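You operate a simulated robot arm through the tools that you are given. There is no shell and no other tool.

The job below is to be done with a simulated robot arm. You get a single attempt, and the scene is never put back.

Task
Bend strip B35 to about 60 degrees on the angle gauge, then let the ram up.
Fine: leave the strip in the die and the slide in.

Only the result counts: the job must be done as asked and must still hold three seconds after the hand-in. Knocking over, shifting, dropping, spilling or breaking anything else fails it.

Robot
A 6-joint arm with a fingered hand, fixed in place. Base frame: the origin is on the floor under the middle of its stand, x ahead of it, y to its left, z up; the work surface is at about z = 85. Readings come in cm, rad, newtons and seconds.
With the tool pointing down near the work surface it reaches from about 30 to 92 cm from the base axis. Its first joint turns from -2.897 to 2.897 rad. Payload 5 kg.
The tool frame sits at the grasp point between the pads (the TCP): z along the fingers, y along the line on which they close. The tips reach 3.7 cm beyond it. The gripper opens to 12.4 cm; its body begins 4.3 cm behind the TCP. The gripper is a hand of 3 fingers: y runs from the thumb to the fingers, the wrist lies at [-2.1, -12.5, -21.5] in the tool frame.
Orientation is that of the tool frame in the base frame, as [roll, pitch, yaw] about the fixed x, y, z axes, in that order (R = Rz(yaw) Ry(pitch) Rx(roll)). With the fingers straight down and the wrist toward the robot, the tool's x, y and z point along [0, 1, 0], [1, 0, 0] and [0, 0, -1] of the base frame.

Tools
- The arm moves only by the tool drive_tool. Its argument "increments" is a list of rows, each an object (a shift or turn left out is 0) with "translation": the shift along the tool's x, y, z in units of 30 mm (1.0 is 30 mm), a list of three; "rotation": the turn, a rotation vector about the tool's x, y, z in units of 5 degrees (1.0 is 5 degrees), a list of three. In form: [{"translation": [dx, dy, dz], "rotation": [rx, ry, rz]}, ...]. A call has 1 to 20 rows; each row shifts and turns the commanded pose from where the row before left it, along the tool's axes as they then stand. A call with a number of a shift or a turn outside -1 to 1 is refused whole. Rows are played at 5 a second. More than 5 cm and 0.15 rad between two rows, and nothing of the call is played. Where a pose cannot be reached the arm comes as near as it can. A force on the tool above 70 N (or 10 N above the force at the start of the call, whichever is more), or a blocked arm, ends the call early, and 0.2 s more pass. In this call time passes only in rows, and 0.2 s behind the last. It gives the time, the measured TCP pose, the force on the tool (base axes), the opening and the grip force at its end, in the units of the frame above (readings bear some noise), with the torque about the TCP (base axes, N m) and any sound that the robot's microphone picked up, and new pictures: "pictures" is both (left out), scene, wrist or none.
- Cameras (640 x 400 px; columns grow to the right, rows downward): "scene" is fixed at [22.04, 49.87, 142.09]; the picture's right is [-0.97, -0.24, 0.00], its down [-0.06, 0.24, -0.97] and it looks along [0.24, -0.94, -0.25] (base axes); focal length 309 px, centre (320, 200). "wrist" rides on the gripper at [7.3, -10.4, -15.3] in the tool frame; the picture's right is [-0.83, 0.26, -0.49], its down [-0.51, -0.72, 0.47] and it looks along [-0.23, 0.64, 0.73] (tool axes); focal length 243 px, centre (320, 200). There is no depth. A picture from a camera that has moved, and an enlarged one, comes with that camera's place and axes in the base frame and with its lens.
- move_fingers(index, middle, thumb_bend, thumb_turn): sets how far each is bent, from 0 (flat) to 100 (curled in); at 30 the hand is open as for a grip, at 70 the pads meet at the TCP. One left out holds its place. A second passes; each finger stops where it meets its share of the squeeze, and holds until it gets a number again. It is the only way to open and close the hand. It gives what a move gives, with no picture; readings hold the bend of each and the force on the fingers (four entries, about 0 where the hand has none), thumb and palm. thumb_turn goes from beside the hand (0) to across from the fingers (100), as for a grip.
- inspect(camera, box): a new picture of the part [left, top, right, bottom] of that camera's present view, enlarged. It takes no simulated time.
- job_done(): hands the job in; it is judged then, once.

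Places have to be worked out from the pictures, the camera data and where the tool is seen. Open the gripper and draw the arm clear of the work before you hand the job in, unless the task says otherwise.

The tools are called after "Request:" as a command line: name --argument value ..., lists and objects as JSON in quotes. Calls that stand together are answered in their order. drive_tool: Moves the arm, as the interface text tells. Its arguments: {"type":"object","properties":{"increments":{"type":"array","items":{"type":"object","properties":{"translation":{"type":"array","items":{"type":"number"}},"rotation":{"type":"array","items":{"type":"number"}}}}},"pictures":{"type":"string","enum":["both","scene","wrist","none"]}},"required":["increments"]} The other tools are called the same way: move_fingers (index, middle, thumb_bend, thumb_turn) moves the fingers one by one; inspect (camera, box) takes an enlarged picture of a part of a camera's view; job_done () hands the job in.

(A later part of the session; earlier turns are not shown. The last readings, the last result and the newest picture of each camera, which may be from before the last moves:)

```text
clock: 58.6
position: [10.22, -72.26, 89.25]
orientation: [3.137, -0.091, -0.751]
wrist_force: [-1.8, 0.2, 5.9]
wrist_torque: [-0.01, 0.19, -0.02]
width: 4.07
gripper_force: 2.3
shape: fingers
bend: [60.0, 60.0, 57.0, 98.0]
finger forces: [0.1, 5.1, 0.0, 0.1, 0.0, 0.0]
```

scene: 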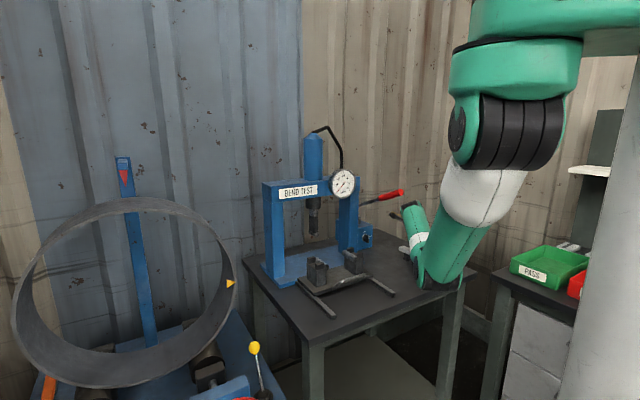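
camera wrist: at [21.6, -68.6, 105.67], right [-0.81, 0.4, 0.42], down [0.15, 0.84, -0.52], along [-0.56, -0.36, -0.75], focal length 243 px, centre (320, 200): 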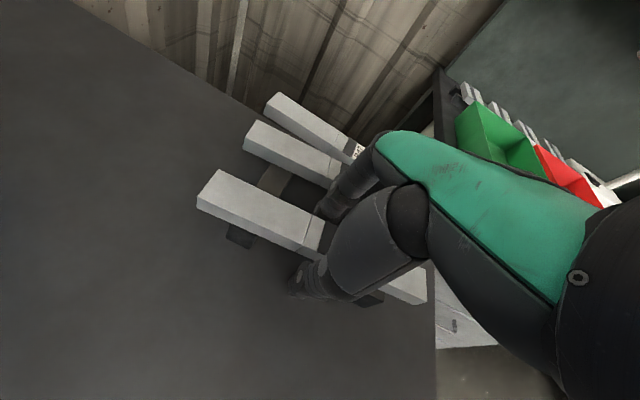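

Just touching the table now; I raise 1 mm and close in steps, watching whether the strip stays flat.

Request:
drive_tool --increments '[{"translation": [0.0, 0, -0.06]}]' --pictures "none"

Request:
move_fingers --index 66 --middle 66 --thumb_bend 66

Request:
inspect --camera "wrist" --box '[180, 130, 380, 310]'

```text
clock: 59.0
position: [10.02, -72.21, 89.32]
orientation: [3.138, -0.089, -0.75]
wrist_force: [0.3, -0.1, 2.0]
wrist_torque: [-0.02, 0.06, 0.02]
width: 4.08
gripper_force: 0.6
shape: fingers
bend: [60.0, 60.0, 57.0, 98.0]
finger forces: [0.1, 1.8, 0.1, 0.0, 0.1, 0.0]
```

```text
clock: 60.0
position: [10.17, -72.19, 89.29]
orientation: [3.141, -0.089, -0.75]
wrist_force: [0.1, 0.9, -0.8]
wrist_torque: [0.02, 0.05, 0.03]
width: 2.15
gripper_force: 0.7
shape: fingers
bend: [65.0, 66.0, 65.0, 98.0]
finger forces: [0.8, 0.1, 0.1, 0.1, 1.7, 0.1]
```

```text
2.22 times, centred on (280, 220) of wrist
camera zoom: at [21.58, -68.59, 105.2], right [-0.81, 0.4, 0.42], down [0.15, 0.84, -0.52], along [-0.56, -0.36, -0.75], focal length 539 px, centre (409, 156)
```

zoom: 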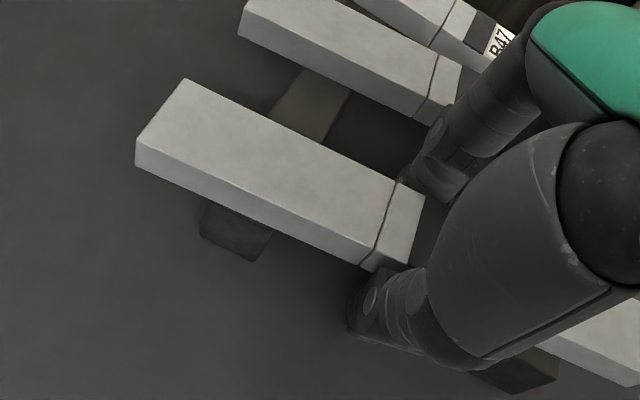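

Both sides are just in contact and the strip is still flat. I squeeze further.

Request:
move_fingers --index 71 --middle 71 --thumb_bend 71

Request:
inspect --camera "wrist" --box '[180, 130, 380, 310]'

```text
clock: 61.0
position: [10.2, -72.24, 89.19]
orientation: [3.137, -0.089, -0.751]
wrist_force: [0.0, 0.8, -0.1]
wrist_torque: [0.06, 0.02, 0.03]
width: 1.69
gripper_force: 7.5
shape: fingers
bend: [66.0, 71.0, 67.0, 97.0]
finger forces: [7.9, 0.0, 0.0, 0.0, 7.7, 0.0]
```

```text
2.22 times, centred on (280, 220) of wrist
camera zoom: at [21.58, -68.6, 105.18], right [-0.81, 0.4, 0.42], down [0.15, 0.84, -0.52], along [-0.56, -0.36, -0.75], focal length 539 px, centre (409, 156)
```

zoom: 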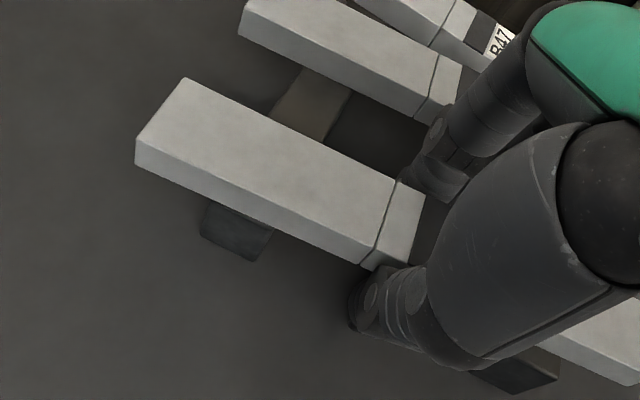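

Index and thumb hold the strip flat, but the longer middle finger curls under without touching. I'll loosen, rise 0.6 cm, and close again to see whether all three can bear on the sides.

Request:
move_fingers --index 61 --middle 61 --thumb_bend 59

Request:
drive_tool --increments '[{"translation": [0.02, 0, -0.2]}]' --pictures "none"

Request:
move_fingers --index 67 --middle 67 --thumb_bend 67

Request:
inspect --camera "wrist" --box '[180, 130, 380, 310]'

```text
clock: 62.0
position: [10.01, -72.21, 89.34]
orientation: [3.138, -0.09, -0.751]
wrist_force: [-0.3, 0.2, 0.6]
wrist_torque: [0.0, -0.01, 0.02]
width: 3.6
gripper_force: 0.0
shape: fingers
bend: [61.0, 61.0, 59.0, 97.0]
finger forces: [0.0, 0.0, 0.1, 0.0, 0.0, 0.0]
```

```text
clock: 62.4
position: [10.18, -72.27, 90.01]
orientation: [3.138, -0.088, -0.751]
wrist_force: [-0.5, 0.1, 0.0]
wrist_torque: [0.02, -0.01, 0.03]
width: 3.6
gripper_force: 0.0
shape: fingers
bend: [61.0, 61.0, 59.0, 97.0]
finger forces: [0.2, 0.0, 0.1, 0.1, 0.0, 0.0]
```

```text
clock: 63.4
position: [10.12, -72.17, 90.04]
orientation: [3.139, -0.089, -0.749]
wrist_force: [-0.4, -0.4, -0.5]
wrist_torque: [0.01, 0.01, 0.0]
width: 2.44
gripper_force: 3.5
shape: fingers
bend: [64.0, 67.0, 64.0, 97.0]
finger forces: [3.6, 0.1, 0.0, 0.1, 3.6, 0.0]
```

```text
2.22 times, centred on (280, 220) of wrist
camera zoom: at [21.55, -68.58, 105.84], right [-0.81, 0.4, 0.42], down [0.15, 0.84, -0.52], along [-0.56, -0.36, -0.75], focal length 539 px, centre (409, 156)
```

zoom: 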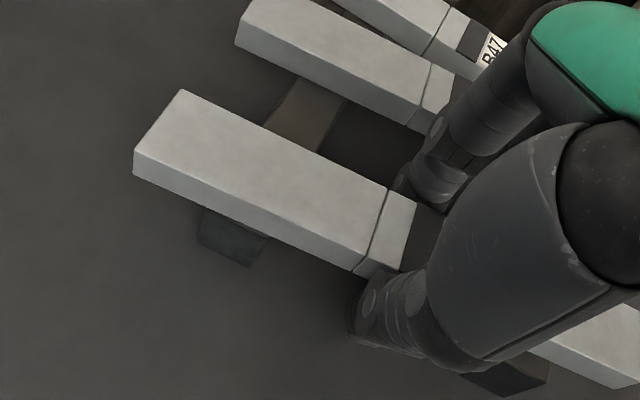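

Lower in the hand is better for a square pinch. I go back down 0.7 cm, and squeeze with index and thumb firmly, the middle finger only following.

Request:
move_fingers --index 61 --middle 61 --thumb_bend 59

Request:
drive_tool --increments '[{"translation": [-0.02, 0, 0.23]}]' --pictures "none"

Request:
move_fingers --index 76 --middle 67 --thumb_bend 76

Request:
inspect --camera "wrist" --box '[180, 130, 380, 310]'

```text
clock: 64.4
position: [10.09, -72.19, 89.98]
orientation: [3.138, -0.089, -0.75]
wrist_force: [0.0, 0.8, -0.3]
wrist_torque: [-0.02, 0.01, 0.0]
width: 3.61
gripper_force: 0.0
shape: fingers
bend: [61.0, 61.0, 59.0, 97.0]
finger forces: [0.0, 0.0, 0.0, 0.0, 0.0, 0.1]
```

```text
clock: 64.8
position: [10.12, -72.17, 89.35]
orientation: [3.14, -0.089, -0.75]
wrist_force: [-0.9, -0.2, 0.2]
wrist_torque: [-0.02, 0.0, -0.02]
width: 3.63
gripper_force: 0.0
shape: fingers
bend: [61.0, 61.0, 59.0, 97.0]
finger forces: [0.0, 0.0, 0.0, 0.0, 0.0, 0.0]
```

```text
clock: 65.8
position: [10.01, -72.14, 89.32]
orientation: [3.139, -0.089, -0.75]
wrist_force: [0.2, -0.1, -8.0]
wrist_torque: [0.02, 0.03, -0.01]
width: 0.91
gripper_force: 17.9
shape: fingers
bend: [75.0, 67.0, 69.0, 97.0]
finger forces: [18.2, 0.0, 0.0, 0.1, 17.6, 0.2]
```

```text
2.22 times, centred on (280, 220) of wrist
camera zoom: at [21.53, -68.56, 105.17], right [-0.81, 0.4, 0.42], down [0.15, 0.84, -0.52], along [-0.56, -0.36, -0.75], focal length 539 px, centre (409, 156)
```

zoom: 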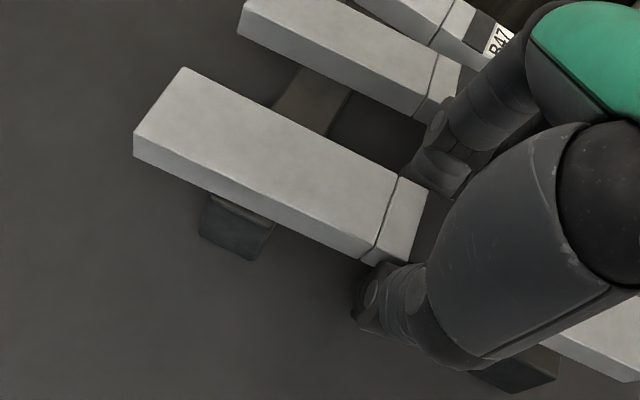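

The strip is now lifted clear (8 N weight) and nearly level, held between index and thumb. I'll lift 1.5 cm and look.

Request:
drive_tool --increments '[{"translation": [0.02, 0, -0.25]}, {"translation": [0.02, 0, -0.25]}]' --pictures "none"

Request:
inspect --camera "wrist" --box '[180, 130, 440, 330]'

Request:
inspect --camera "scene" --box '[380, 210, 460, 280]'

```text
clock: 66.4
position: [10.14, -72.09, 90.79]
orientation: [3.138, -0.086, -0.751]
wrist_force: [0.8, -0.8, -6.9]
wrist_torque: [0.05, 0.03, -0.01]
width: 0.93
gripper_force: 17.3
shape: fingers
bend: [75.0, 67.0, 69.0, 97.0]
finger forces: [18.2, 0.1, 0.0, 0.0, 17.7, 0.1]
```

```text
2.00 times, centred on (310, 230) of wrist
camera zoom: at [21.55, -68.54, 106.7], right [-0.81, 0.4, 0.42], down [0.15, 0.84, -0.52], along [-0.56, -0.36, -0.75], focal length 485 px, centre (340, 140)
```

zoom: 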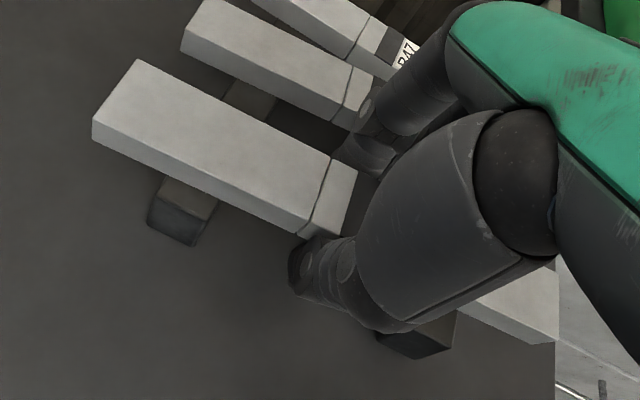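

```text
5.71 times, centred on (420, 245) of scene
camera zoom: at [22.04, 49.87, 142.09], right [-0.97, -0.24, 0.0], down [-0.06, 0.24, -0.97], along [0.24, -0.94, -0.25], focal length 1765 px, centre (-251, -57)
```

zoom: 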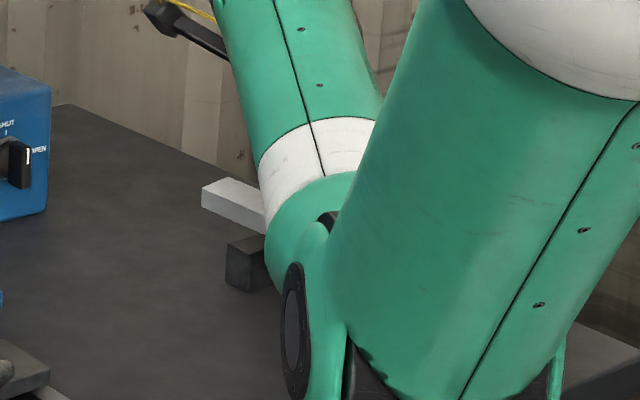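

B35 hangs level in the hand, its centre about 0.8 cm toward the far side of the TCP. I lift another 2.5 cm (still below the pump grip), then draw it out lengthwise away from the rack and pump.

Request:
drive_tool --increments '[{"translation": [0.025, 0, -0.28]}, {"translation": [0.025, 0, -0.28]}, {"translation": [0.025, 0, -0.28]}, {"translation": [-0.6, 0, -0.05]}, {"translation": [-0.6, 0, -0.05]}, {"translation": [-0.6, 0, -0.05]}, {"translation": [-0.6, 0, -0.05]}, {"translation": [-0.6, 0, -0.05]}, {"translation": [-0.6, 0, -0.05]}, {"translation": [-0.6, 0, -0.05]}, {"translation": [-0.6, 0, -0.05]}]' --pictures "both"

Request:
inspect --camera "wrist" --box '[160, 80, 440, 330]'

Request:
inspect --camera "scene" --box '[380, 210, 480, 280]'

```text
clock: 68.8
position: [-0.48, -62.26, 93.42]
orientation: [3.138, -0.09, -0.749]
wrist_force: [0.3, -1.1, -6.6]
wrist_torque: [0.01, 0.04, -0.03]
width: 0.93
gripper_force: 17.8
shape: fingers
bend: [75.0, 67.0, 69.0, 97.0]
finger forces: [17.7, 0.0, 0.0, 0.1, 17.7, 0.1]
camera wrist: at [10.93, -58.6, 109.18], right [-0.81, 0.4, 0.42], down [0.15, 0.84, -0.52], along [-0.56, -0.36, -0.75], focal length 243 px, centre (320, 200)
```

scene: 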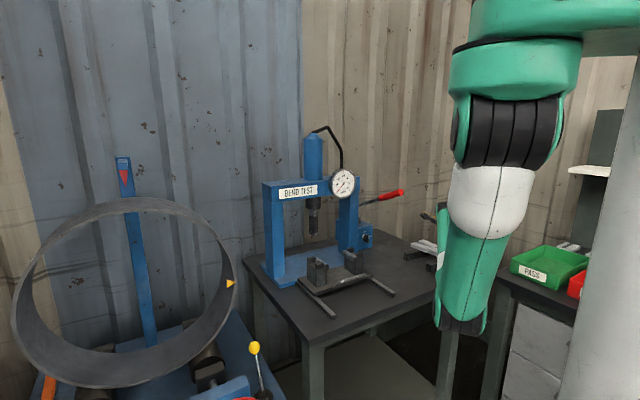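
wrist: 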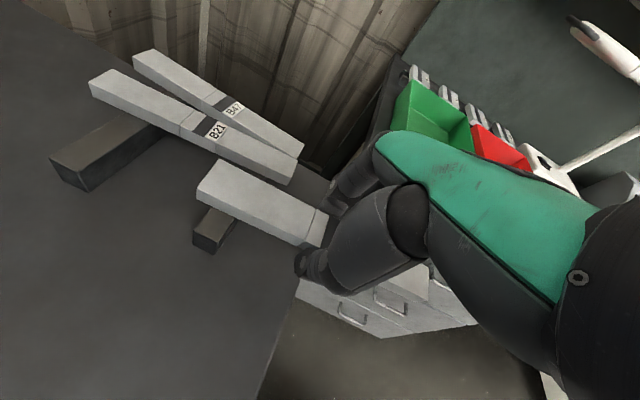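

```text
1.60 times, centred on (300, 205) of wrist
camera zoom: at [10.93, -58.6, 109.18], right [-0.81, 0.4, 0.42], down [0.15, 0.84, -0.52], along [-0.56, -0.36, -0.75], focal length 388 px, centre (352, 192)
```

zoom: 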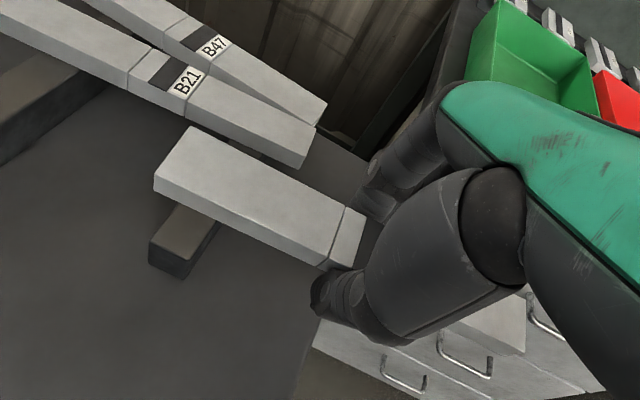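

```text
5.71 times, centred on (430, 245) of scene
camera zoom: at [22.04, 49.87, 142.09], right [-0.97, -0.24, 0.0], down [-0.06, 0.24, -0.97], along [0.24, -0.94, -0.25], focal length 1765 px, centre (-309, -57)
```

zoom: 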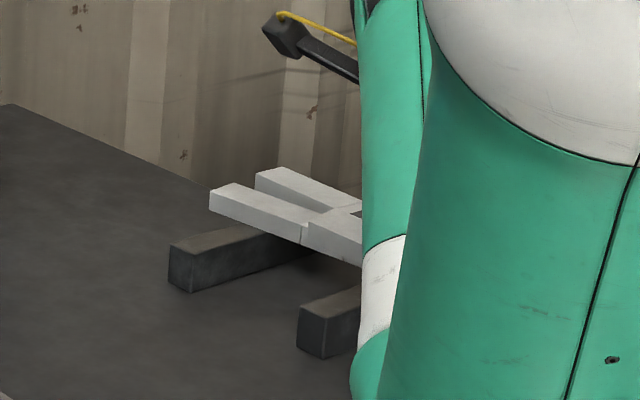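

B35 is held firmly. B21 has been turned a few degrees on its rack, which I'll come back to. Now I raise B35 to z≈101 and carry it to open space in front of the rack.

Request:
drive_tool --increments '[{"translation": [0.05, 0, -0.56]}, {"translation": [0.05, 0, -0.56]}, {"translation": [0.05, 0, -0.56]}, {"translation": [0.05, 0, -0.56]}, {"translation": [0.05, 0, -0.3]}, {"translation": [0.08, -0.6, 0.007]}, {"translation": [0.08, -0.6, 0.007]}, {"translation": [0.08, -0.6, 0.007]}, {"translation": [0.08, -0.6, 0.007]}, {"translation": [0.08, -0.6, 0.007]}, {"translation": [0.08, -0.6, 0.007]}, {"translation": [0.08, -0.6, 0.007]}, {"translation": [0.08, -0.6, 0.007]}, {"translation": [0.08, -0.6, 0.007]}]' --pictures "both"

```text
clock: 71.8
position: [12.33, -52.1, 100.95]
orientation: [3.138, -0.088, -0.751]
wrist_force: [0.0, -0.8, -7.6]
wrist_torque: [0.07, 0.04, 0.0]
width: 0.92
gripper_force: 17.6
shape: fingers
bend: [75.0, 67.0, 69.0, 97.0]
finger forces: [17.0, 0.0, 0.0, 0.0, 17.4, 0.1]
camera wrist: at [23.77, -48.41, 116.76], right [-0.81, 0.4, 0.42], down [0.15, 0.84, -0.52], along [-0.56, -0.36, -0.75], focal length 243 px, centre (320, 200)
```

scene: 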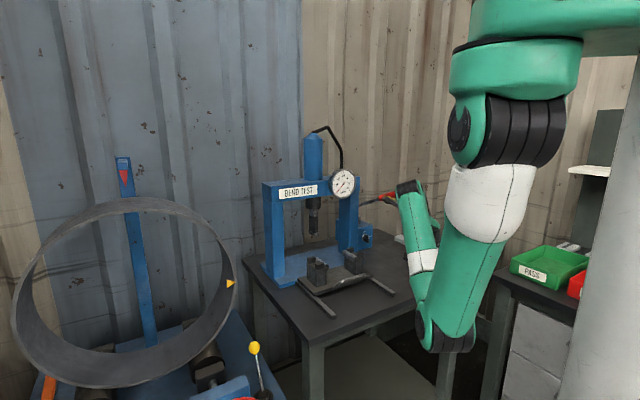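
wrist: 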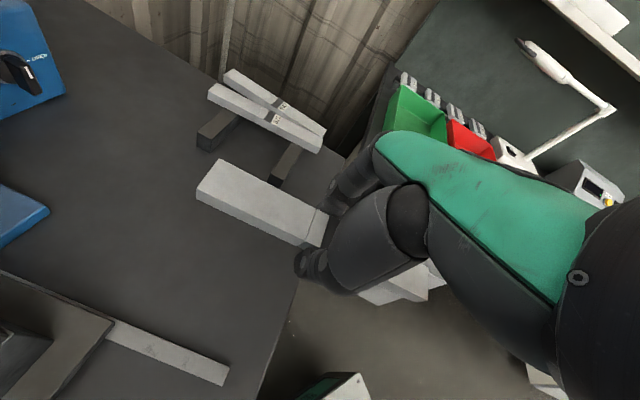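

The strip rides level. Now I turn it 88° about the vertical so that it lies along the die's span (yaw +45°).

Request:
drive_tool --increments '[{"rotation": [0.088, 0, -0.996]}, {"rotation": [0.088, 0, -0.996]}, {"rotation": [0.088, 0, -0.996]}, {"rotation": [0.088, 0, -0.996]}, {"rotation": [0.088, 0, -0.996]}, {"rotation": [0.088, 0, -0.996]}, {"rotation": [0.088, 0, -0.996]}, {"rotation": [0.088, 0, -0.996]}, {"rotation": [0.088, 0, -0.996]}, {"rotation": [0.088, 0, -0.996]}, {"rotation": [0.088, 0, -0.996]}, {"rotation": [0.088, 0, -0.996]}, {"rotation": [0.088, 0, -0.996]}, {"rotation": [0.088, 0, -0.996]}, {"rotation": [0.088, 0, -0.996]}, {"rotation": [0.088, 0, -0.996]}, {"rotation": [0.088, 0, -0.996]}, {"rotation": [0.053, 0, -0.6]}]' --pictures "both"

Request:
inspect --camera "wrist" --box '[180, 130, 440, 330]'

Request:
inspect --camera "scene" --box '[380, 190, 480, 290]'

```text
clock: 75.6
position: [12.38, -52.11, 100.97]
orientation: [-3.141, -0.086, 0.787]
wrist_force: [-0.4, 0.4, -8.0]
wrist_torque: [-0.02, 0.05, -0.03]
width: 0.9
gripper_force: 16.9
shape: fingers
bend: [75.0, 67.0, 69.0, 97.0]
finger forces: [16.6, 0.0, 0.1, 0.0, 17.1, 0.0]
camera wrist: at [9.04, -40.55, 116.74], right [-0.43, -0.8, 0.42], down [-0.84, 0.18, -0.51], along [0.34, -0.57, -0.75], focal length 243 px, centre (320, 200)
```

scene: 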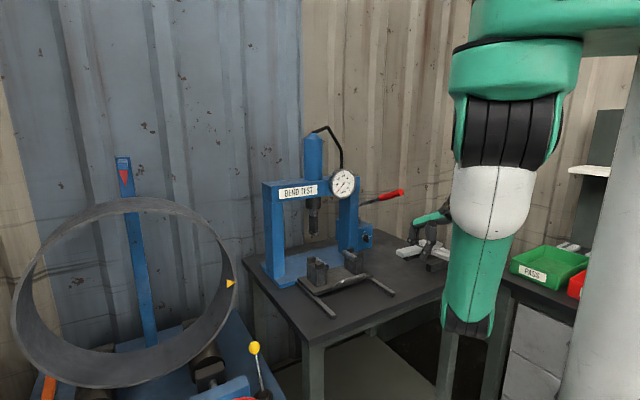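
wrist: 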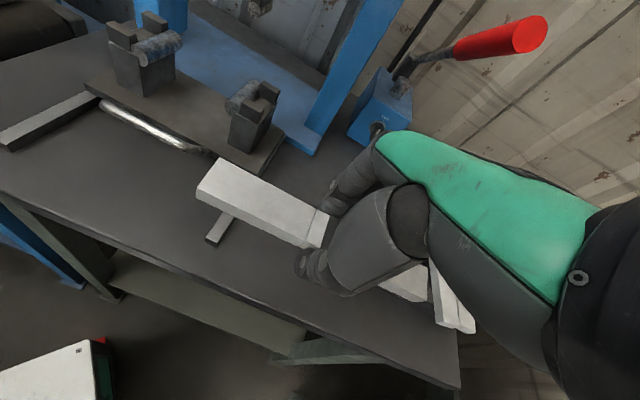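

```text
2.00 times, centred on (310, 230) of wrist
camera zoom: at [9.04, -40.55, 116.74], right [-0.43, -0.8, 0.42], down [-0.84, 0.18, -0.51], along [0.34, -0.57, -0.75], focal length 485 px, centre (340, 140)
```

zoom: 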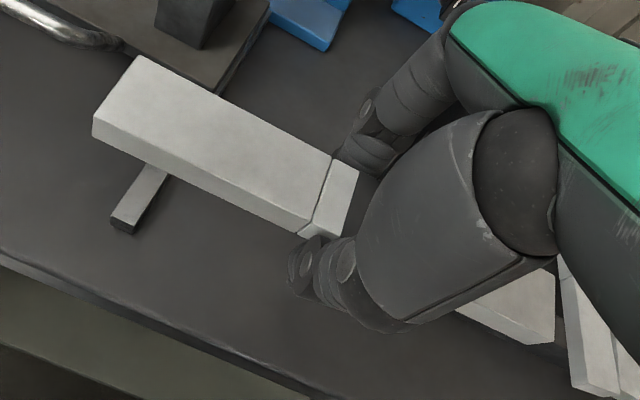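

```text
4.00 times, centred on (430, 240) of scene
camera zoom: at [22.04, 49.87, 142.09], right [-0.97, -0.24, 0.0], down [-0.06, 0.24, -0.97], along [0.24, -0.94, -0.25], focal length 1236 px, centre (-120, 40)
```

zoom: 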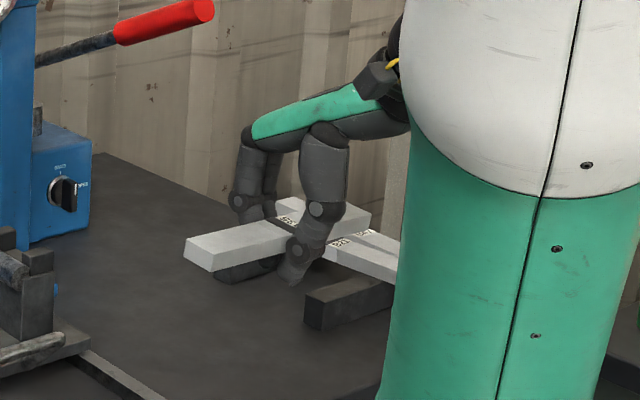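

The strip is nicely level and along the die's direction. I'll measure the die supports from this view and the scene view.

Request:
inspect --camera "wrist" --box '[80, 0, 300, 180]'

Request:
inspect --camera "scene" --box '[290, 240, 380, 300]'

```text
2.22 times, centred on (190, 90) of wrist
camera zoom: at [9.04, -40.55, 116.74], right [-0.43, -0.8, 0.42], down [-0.84, 0.18, -0.51], along [0.34, -0.57, -0.75], focal length 539 px, centre (609, 444)
```

zoom: 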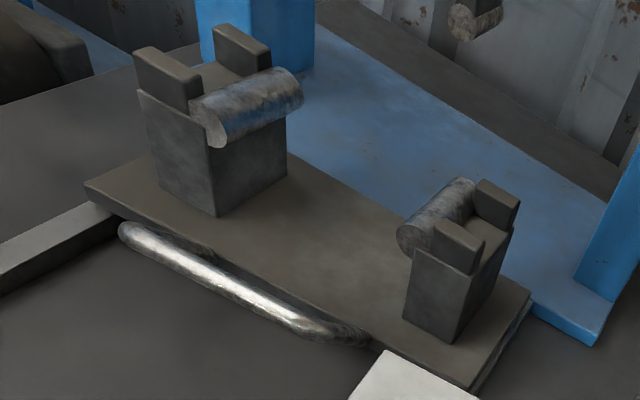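

```text
6.67 times, centred on (335, 270) of scene
camera zoom: at [22.04, 49.87, 142.09], right [-0.97, -0.24, 0.0], down [-0.06, 0.24, -0.97], along [0.24, -0.94, -0.25], focal length 2060 px, centre (220, -267)
```

zoom: 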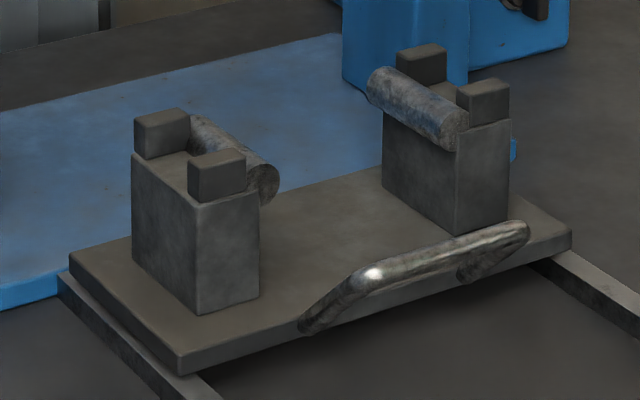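

I'll zoom in further on each support for accurate corner positions.

Request:
inspect --camera "scene" --box '[305, 252, 335, 272]'

Request:
inspect --camera "scene" --box '[340, 243, 370, 263]'

Request:
inspect --camera "wrist" --box '[120, 5, 190, 55]'

Request:
inspect --camera "wrist" --box '[215, 70, 285, 120]'

```text
16.00 times, centred on (320, 262) of scene
camera zoom: at [22.04, 49.87, 142.09], right [-0.97, -0.24, 0.0], down [-0.06, 0.24, -0.97], along [0.24, -0.94, -0.25], focal length 4943 px, centre (320, -792)
```

zoom: 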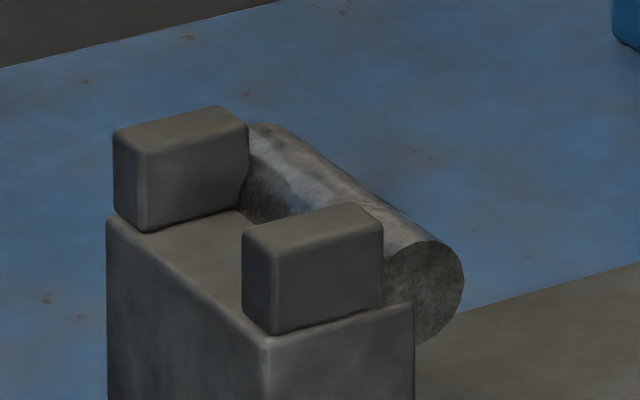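

```text
16.00 times, centred on (355, 253) of scene
camera zoom: at [22.04, 49.87, 142.09], right [-0.97, -0.24, 0.0], down [-0.06, 0.24, -0.97], along [0.24, -0.94, -0.25], focal length 4943 px, centre (-240, -648)
```

zoom: 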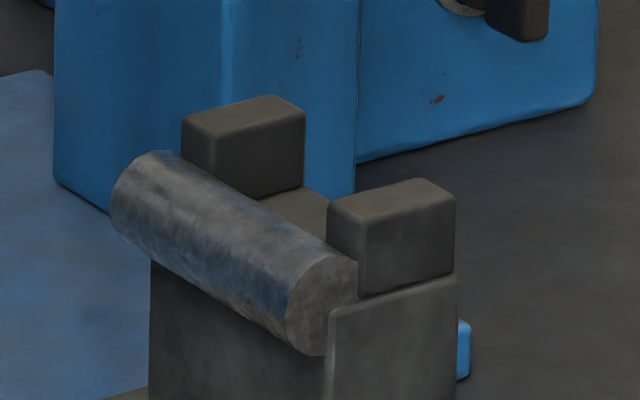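

```text
8.00 times, centred on (155, 30) of wrist
camera zoom: at [9.04, -40.55, 116.74], right [-0.43, -0.8, 0.42], down [-0.84, 0.18, -0.51], along [0.34, -0.57, -0.75], focal length 1941 px, centre (1640, 1560)
```

zoom: 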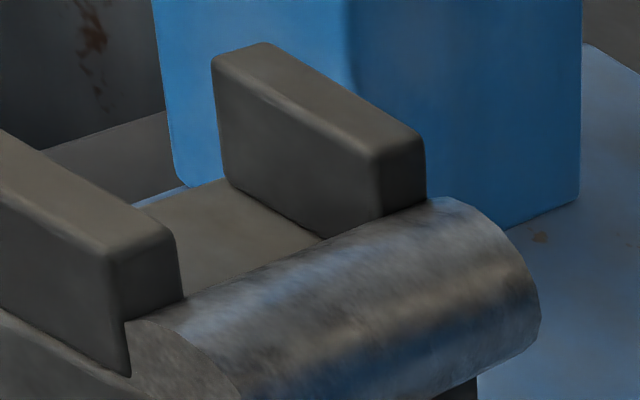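

```text
8.00 times, centred on (250, 95) of wrist
camera zoom: at [9.04, -40.55, 116.74], right [-0.43, -0.8, 0.42], down [-0.84, 0.18, -0.51], along [0.34, -0.57, -0.75], focal length 1941 px, centre (880, 1040)
```

zoom: 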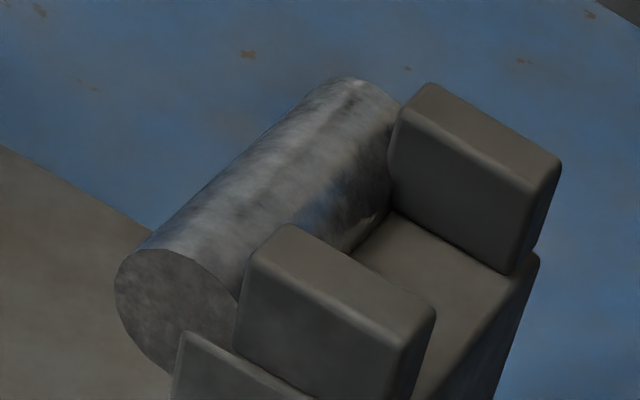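

The die channel is found: gap centre line at v≈-64.7, posts' top z≈95.7, roller tops ≈95.0, target strip centre ≈(41.7,-49.75). I'll zoom in on the held strip to measure how it sits in the hand.

Request:
inspect --camera "wrist" --box '[190, 150, 340, 260]'

Request:
inspect --camera "wrist" --box '[360, 250, 480, 340]'

Request:
inspect --camera "scene" --box '[390, 225, 450, 265]'

```text
3.64 times, centred on (265, 205) of wrist
camera zoom: at [9.04, -40.55, 116.74], right [-0.43, -0.8, 0.42], down [-0.84, 0.18, -0.51], along [0.34, -0.57, -0.75], focal length 882 px, centre (520, 182)
```

zoom: 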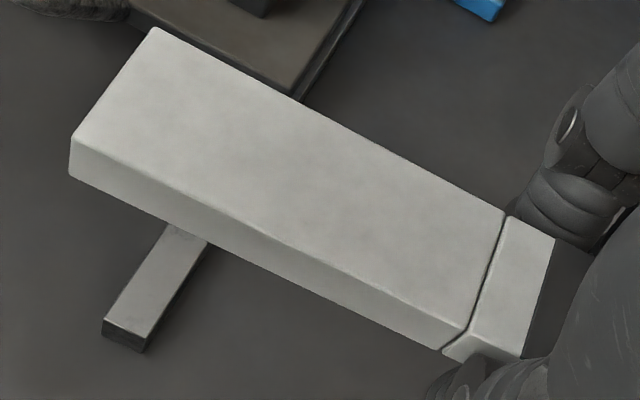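

```text
4.44 times, centred on (420, 295) of wrist
camera zoom: at [9.04, -40.55, 116.74], right [-0.43, -0.8, 0.42], down [-0.84, 0.18, -0.51], along [0.34, -0.57, -0.75], focal length 1078 px, centre (-124, -222)
```

zoom: 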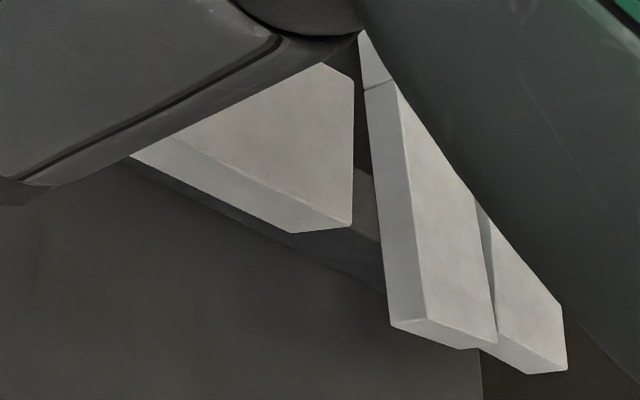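

```text
10.00 times, centred on (420, 245) of scene
camera zoom: at [22.04, 49.87, 142.09], right [-0.97, -0.24, 0.0], down [-0.06, 0.24, -0.97], along [0.24, -0.94, -0.25], focal length 3090 px, centre (-680, -250)
```

zoom: 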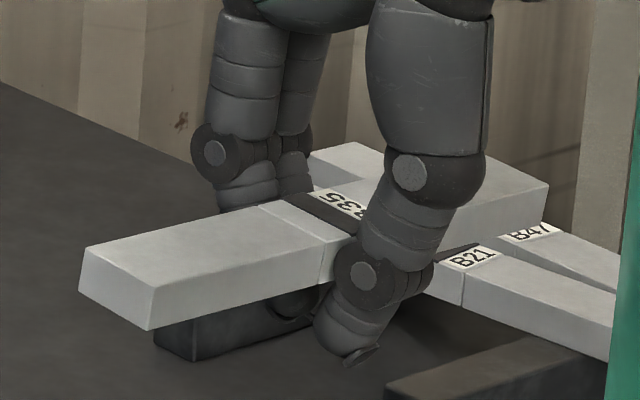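

The strip sits level with its top ≈0.5 cm above the TCP and its centre 0.84 cm along +x of the tool. The TCP target over the die is therefore ≈(41.1,-50.3). I rise 3 cm and carry it there at z≈104.

Request:
drive_tool --increments '[{"translation": [0.0435, 0, -0.5]}, {"translation": [0.0435, 0, -0.5]}, {"translation": [0.596, 0.5306, 0.052]}, {"translation": [0.596, 0.5306, 0.052]}, {"translation": [0.596, 0.5306, 0.052]}, {"translation": [0.596, 0.5306, 0.052]}, {"translation": [0.596, 0.5306, 0.052]}, {"translation": [0.596, 0.5306, 0.052]}, {"translation": [0.596, 0.5306, 0.052]}, {"translation": [0.596, 0.5306, 0.052]}, {"translation": [0.596, 0.5306, 0.052]}, {"translation": [0.596, 0.5306, 0.052]}, {"translation": [0.596, 0.5306, 0.052]}, {"translation": [0.596, 0.5306, 0.052]}]' --pictures "both"

Request:
inspect --camera "scene" --box '[290, 210, 390, 300]'

Request:
inspect --camera "wrist" --box '[180, 120, 420, 320]'

```text
clock: 78.6
position: [40.85, -50.05, 103.97]
orientation: [3.141, -0.084, 0.787]
wrist_force: [-0.6, 0.7, -6.7]
wrist_torque: [-0.06, 0.03, 0.03]
width: 0.87
gripper_force: 16.2
shape: fingers
bend: [75.0, 67.0, 70.0, 97.0]
finger forces: [15.9, 0.0, 0.0, 0.0, 16.8, 0.0]
camera wrist: at [37.75, -38.6, 119.75], right [-0.43, -0.8, 0.42], down [-0.84, 0.18, -0.51], along [0.33, -0.57, -0.75], focal length 243 px, centre (320, 200)
```

scene: 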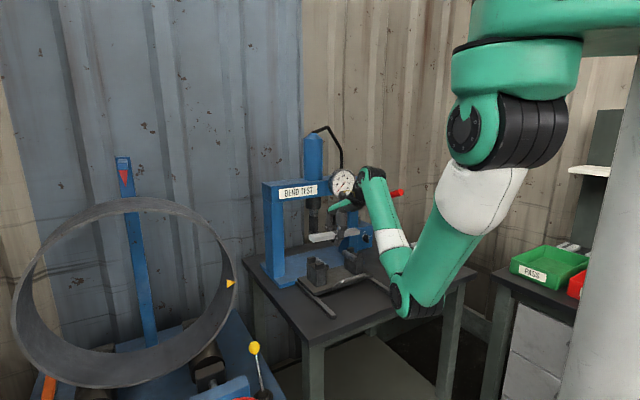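
wrist: 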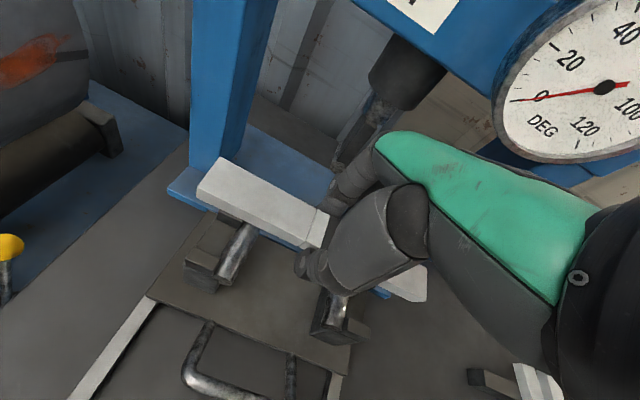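

```text
4.44 times, centred on (340, 255) of scene
camera zoom: at [22.04, 49.87, 142.09], right [-0.97, -0.24, 0.0], down [-0.06, 0.24, -0.97], along [0.24, -0.94, -0.25], focal length 1373 px, centre (231, -44)
```

zoom: 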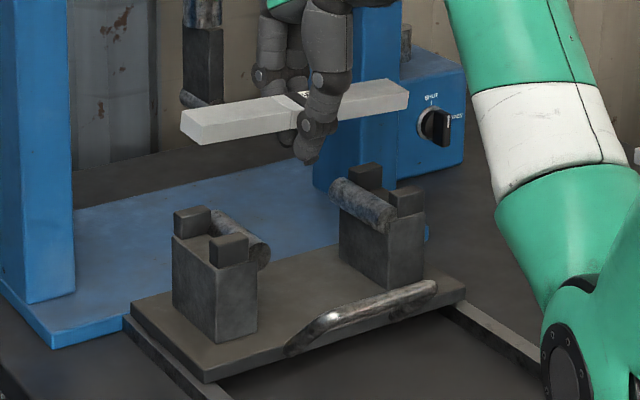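

```text
2.00 times, centred on (300, 220) of wrist
camera zoom: at [37.75, -38.6, 119.75], right [-0.43, -0.8, 0.42], down [-0.84, 0.18, -0.51], along [0.33, -0.57, -0.75], focal length 485 px, centre (360, 160)
```

zoom: 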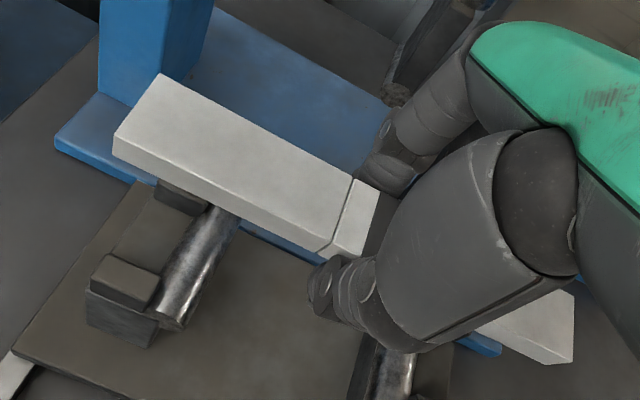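

Nearly above the die (TCP about 0.4 cm short toward the press). I correct that and lower to z≈99.5 for a close check of alignment.

Request:
drive_tool --increments '[{"translation": [0, 0.133, 0]}, {"translation": [-0.043, 0, 0.487]}, {"translation": [-0.043, 0, 0.487]}, {"translation": [-0.043, 0, 0.487]}]' --pictures "none"

Request:
inspect --camera "scene" --box '[300, 230, 380, 280]'

Request:
inspect --camera "wrist" --box '[180, 140, 320, 260]'

Request:
inspect --camera "wrist" --box '[300, 220, 460, 360]'

```text
clock: 79.6
position: [41.18, -50.45, 99.39]
orientation: [-3.141, -0.084, 0.785]
wrist_force: [0.2, -0.4, -6.9]
wrist_torque: [-0.06, 0.1, 0.05]
width: 0.89
gripper_force: 16.0
shape: fingers
bend: [75.0, 67.0, 70.0, 97.0]
finger forces: [15.8, 0.1, 0.1, 0.1, 16.7, 0.1]
```

```text
8.00 times, centred on (340, 255) of scene
camera zoom: at [22.04, 49.87, 142.09], right [-0.97, -0.24, 0.0], down [-0.06, 0.24, -0.97], along [0.24, -0.94, -0.25], focal length 2472 px, centre (160, -240)
```

zoom: 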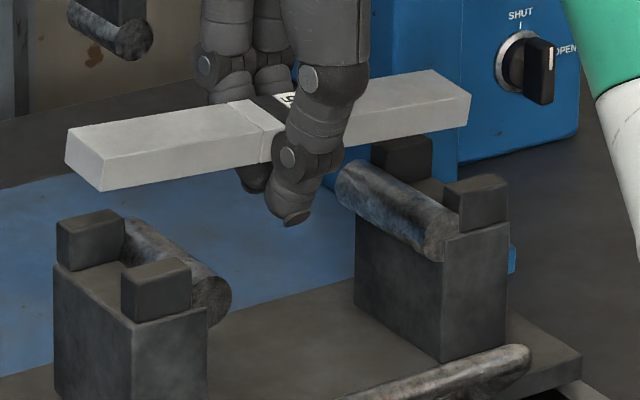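

```text
3.33 times, centred on (250, 200) of wrist
camera zoom: at [38.09, -39.02, 115.33], right [-0.43, -0.8, 0.42], down [-0.84, 0.18, -0.51], along [0.33, -0.57, -0.75], focal length 809 px, centre (553, 200)
```

zoom: 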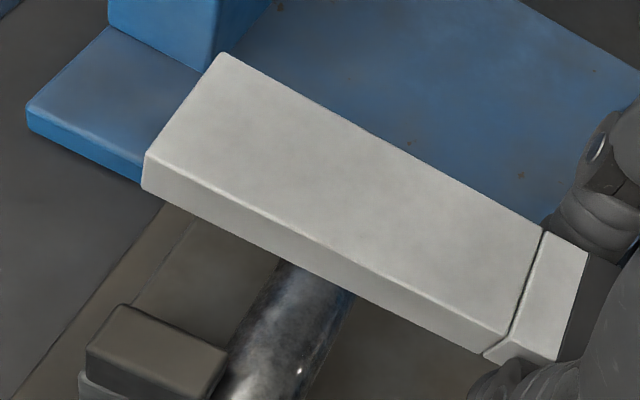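

```text
2.86 times, centred on (380, 290) of wrist
camera zoom: at [38.09, -39.02, 115.33], right [-0.43, -0.8, 0.42], down [-0.84, 0.18, -0.51], along [0.33, -0.57, -0.75], focal length 693 px, centre (149, -57)
```

zoom: 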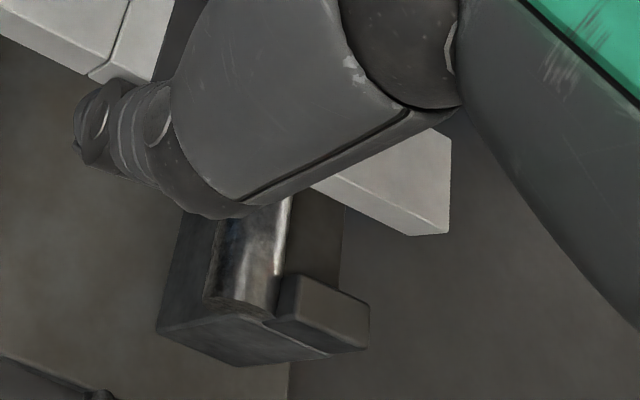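

Triangulating the strip ends: it is about 0.5 cm too far toward the press, and its far (+s) end is ≈2.5° high. I correct both and lower to just above the posts.

Request:
drive_tool --increments '[{"rotation": [0, -0.5, 0]}, {"translation": [0, -0.17, 0]}, {"translation": [-0.016, 0, 0.366]}, {"translation": [-0.016, 0, 0.366]}]' --pictures "none"

Request:
inspect --camera "scene" --box '[300, 230, 380, 280]'

Request:
inspect --camera "wrist" --box '[180, 140, 320, 260]'

Request:
inspect --camera "wrist" --box '[340, 230, 440, 320]'

```text
clock: 80.6
position: [40.79, -50.11, 97.18]
orientation: [-3.141, -0.039, 0.786]
wrist_force: [0.3, 0.2, -7.0]
wrist_torque: [-0.02, 0.05, -0.01]
width: 0.86
gripper_force: 16.0
shape: fingers
bend: [75.0, 67.0, 70.0, 97.0]
finger forces: [15.7, 0.0, 0.1, 0.0, 16.7, 0.0]
```

```text
8.00 times, centred on (340, 255) of scene
camera zoom: at [22.04, 49.87, 142.09], right [-0.97, -0.24, 0.0], down [-0.06, 0.24, -0.97], along [0.24, -0.94, -0.25], focal length 2472 px, centre (160, -240)
```

zoom: 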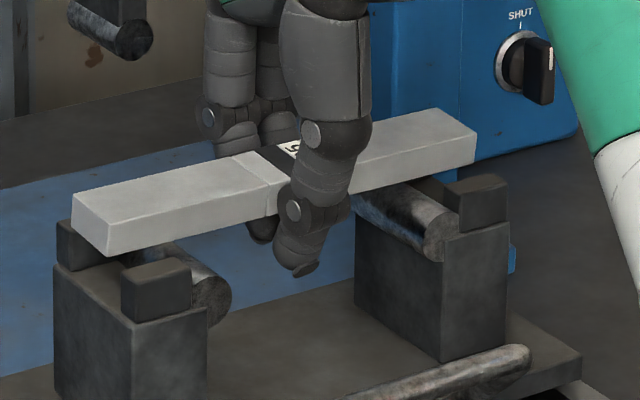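

```text
3.33 times, centred on (250, 200) of wrist
camera zoom: at [38.22, -38.19, 112.85], right [-0.42, -0.79, 0.46], down [-0.85, 0.16, -0.49], along [0.31, -0.6, -0.74], focal length 809 px, centre (553, 200)
```

zoom: 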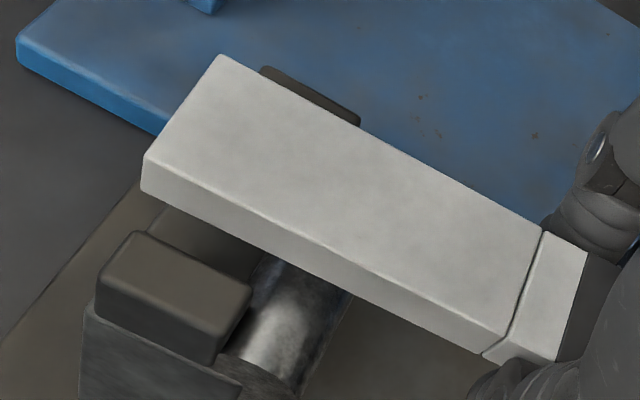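

```text
4.44 times, centred on (390, 275) of wrist
camera zoom: at [38.22, -38.19, 112.85], right [-0.42, -0.79, 0.46], down [-0.85, 0.16, -0.49], along [0.31, -0.6, -0.74], focal length 1078 px, centre (9, -133)
```

zoom: 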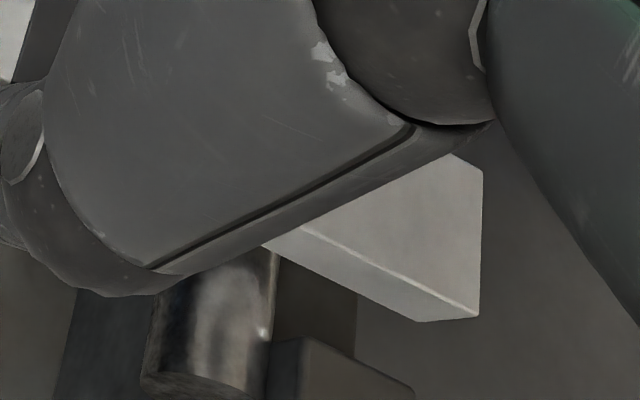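

Aligned: left end spans v -63.2…-66.1, right end about -63.5…-66.5, inside the channel (-62.55…-66.85). I lower in small steps until the rollers take the weight.

Request:
drive_tool --increments '[{"translation": [-0.004, 0, 0.1]}, {"translation": [-0.004, 0, 0.1]}]' --pictures "none"

Request:
drive_tool --increments '[{"translation": [-0.003, 0, 0.07]}]' --pictures "none"

Request:
inspect --camera "scene" --box '[300, 230, 380, 280]'

```text
clock: 81.2
position: [40.93, -50.07, 96.46]
orientation: [3.141, -0.04, 0.787]
wrist_force: [-0.6, 0.0, -7.2]
wrist_torque: [-0.07, 0.04, -0.02]
width: 0.87
gripper_force: 16.2
shape: fingers
bend: [75.0, 67.0, 70.0, 97.0]
finger forces: [15.7, 0.0, 0.0, 0.1, 16.9, 0.1]
```

```text
clock: 81.6
position: [41.03, -50.13, 96.52]
orientation: [3.141, -0.04, 0.786]
wrist_force: [-0.3, 1.9, -2.3]
wrist_torque: [0.04, 0.1, 0.0]
width: 0.86
gripper_force: 16.0
shape: fingers
bend: [75.0, 67.0, 70.0, 97.0]
finger forces: [15.1, 0.0, 0.0, 0.0, 15.8, 0.0]
```

```text
8.00 times, centred on (340, 255) of scene
camera zoom: at [22.04, 49.87, 142.09], right [-0.97, -0.24, 0.0], down [-0.06, 0.24, -0.97], along [0.24, -0.94, -0.25], focal length 2472 px, centre (160, -240)
```

zoom: 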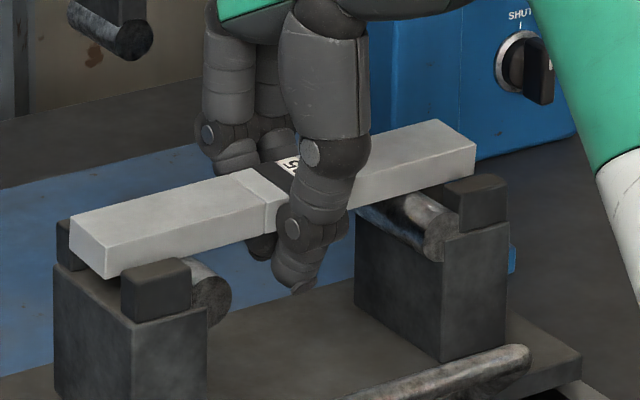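

The rollers are taking weight (force dropped to 2 N). I go 1.5 mm further so that both ends bear.

Request:
drive_tool --increments '[{"translation": [-0.002, 0, 0.05]}]' --pictures "none"

Request:
inspect --camera "scene" --box '[335, 240, 375, 270]'

Request:
inspect --camera "scene" --box '[300, 245, 340, 275]'

Request:
inspect --camera "wrist" --box '[180, 140, 320, 260]'

```text
clock: 82.0
position: [40.96, -50.19, 96.21]
orientation: [3.14, -0.04, 0.785]
wrist_force: [-1.6, 1.3, 1.5]
wrist_torque: [0.12, 0.09, 0.04]
width: 0.78
gripper_force: 15.4
shape: fingers
bend: [75.0, 67.0, 71.0, 97.0]
finger forces: [15.6, 0.0, 0.0, 0.0, 14.9, 0.0]
```

```text
13.33 times, centred on (355, 255) of scene
camera zoom: at [22.04, 49.87, 142.09], right [-0.97, -0.24, 0.0], down [-0.06, 0.24, -0.97], along [0.24, -0.94, -0.25], focal length 4119 px, centre (-147, -533)
```

zoom: 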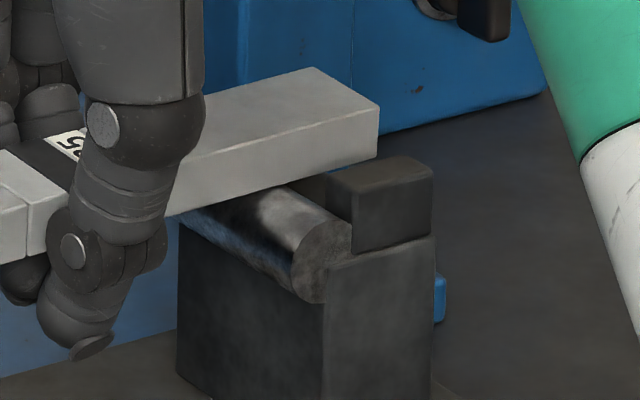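

```text
13.33 times, centred on (320, 260) of scene
camera zoom: at [22.04, 49.87, 142.09], right [-0.97, -0.24, 0.0], down [-0.06, 0.24, -0.97], along [0.24, -0.94, -0.25], focal length 4119 px, centre (320, -600)
```

zoom: 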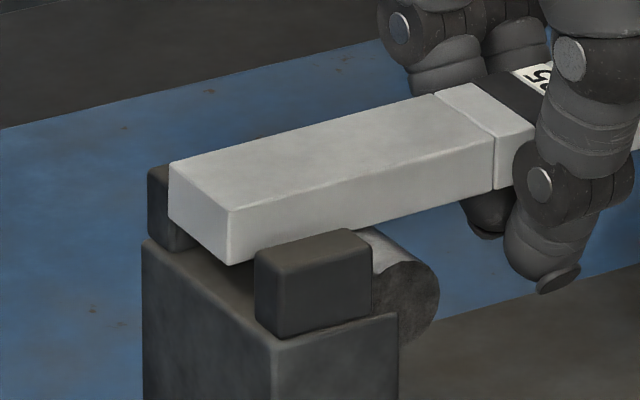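

```text
3.33 times, centred on (250, 200) of wrist
camera zoom: at [38.23, -38.17, 111.88], right [-0.42, -0.79, 0.46], down [-0.85, 0.16, -0.49], along [0.31, -0.6, -0.74], focal length 809 px, centre (553, 200)
```

zoom: 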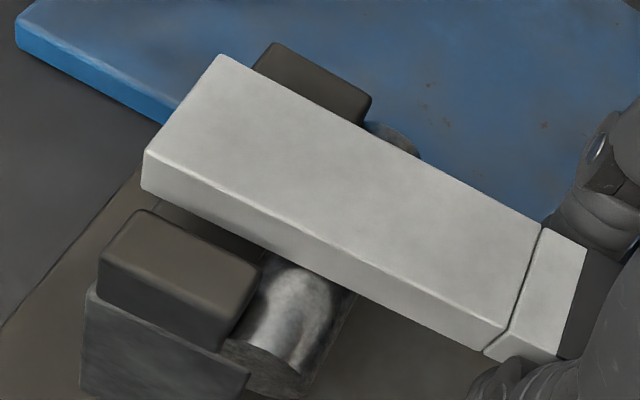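

The left end sits in its channel; the right end looks rotated about 2° toward the back post. I lift 1.5 mm, rotate 2.2° the other way with a 2 mm shift outward, and set it down again.

Request:
drive_tool --increments '[{"translation": [0, 0, -0.06]}, {"translation": [0, -0.06, 0], "rotation": [0, 0, 0.22]}, {"rotation": [0, 0, 0.22]}, {"translation": [0, 0, 0.05]}]' --pictures "none"

Request:
inspect --camera "scene" --box '[335, 240, 375, 270]'

Request:
inspect --camera "scene" --box '[300, 245, 340, 275]'

Request:
inspect --camera "wrist" --box '[180, 140, 320, 260]'

Request:
inspect --camera "wrist" --box '[330, 230, 450, 330]'

```text
clock: 83.0
position: [40.85, -49.97, 96.36]
orientation: [-3.14, -0.042, 0.748]
wrist_force: [-2.1, 0.2, -2.4]
wrist_torque: [0.07, 0.05, 0.0]
width: 0.81
gripper_force: 15.9
shape: fingers
bend: [75.0, 67.0, 71.0, 97.0]
finger forces: [15.9, 0.0, 0.0, 0.0, 16.0, 0.0]
```

```text
13.33 times, centred on (355, 255) of scene
camera zoom: at [22.04, 49.87, 142.09], right [-0.97, -0.24, 0.0], down [-0.06, 0.24, -0.97], along [0.24, -0.94, -0.25], focal length 4119 px, centre (-147, -533)
```

zoom: 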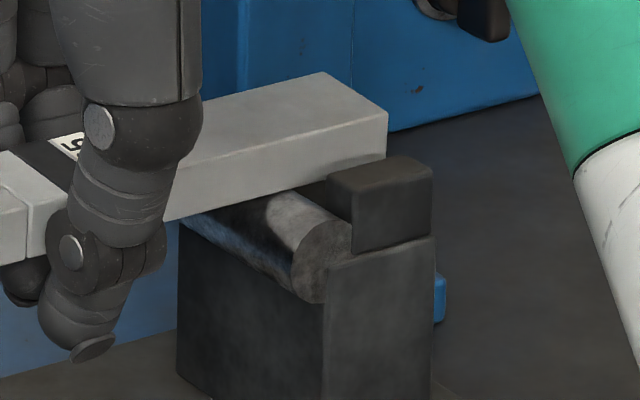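

```text
13.33 times, centred on (320, 260) of scene
camera zoom: at [22.04, 49.87, 142.09], right [-0.97, -0.24, 0.0], down [-0.06, 0.24, -0.97], along [0.24, -0.94, -0.25], focal length 4119 px, centre (320, -600)
```

zoom: 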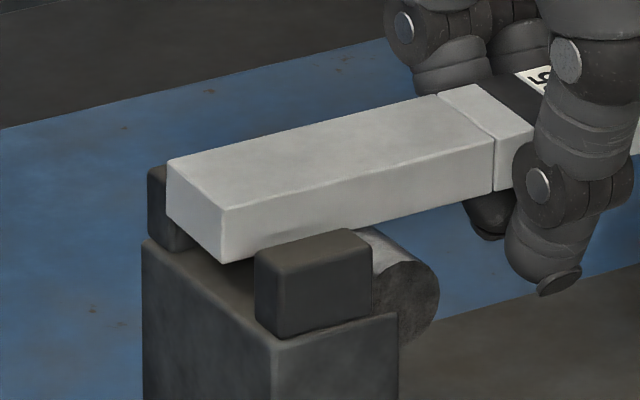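

```text
3.33 times, centred on (250, 200) of wrist
camera zoom: at [38.63, -37.94, 111.94], right [-0.44, -0.77, 0.46], down [-0.85, 0.2, -0.49], along [0.29, -0.61, -0.74], focal length 809 px, centre (553, 200)
```

zoom: 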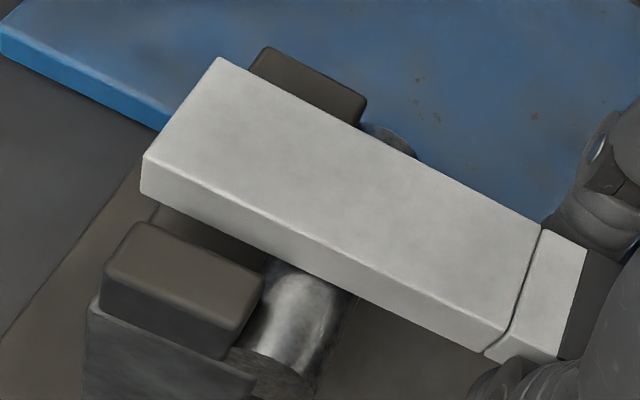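

```text
4.00 times, centred on (390, 280) of wrist
camera zoom: at [38.63, -37.94, 111.94], right [-0.44, -0.77, 0.46], down [-0.85, 0.2, -0.49], along [0.29, -0.61, -0.74], focal length 970 px, centre (40, -120)
```

zoom: 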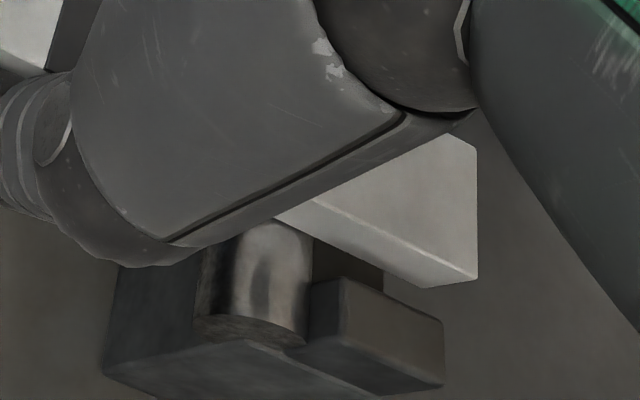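

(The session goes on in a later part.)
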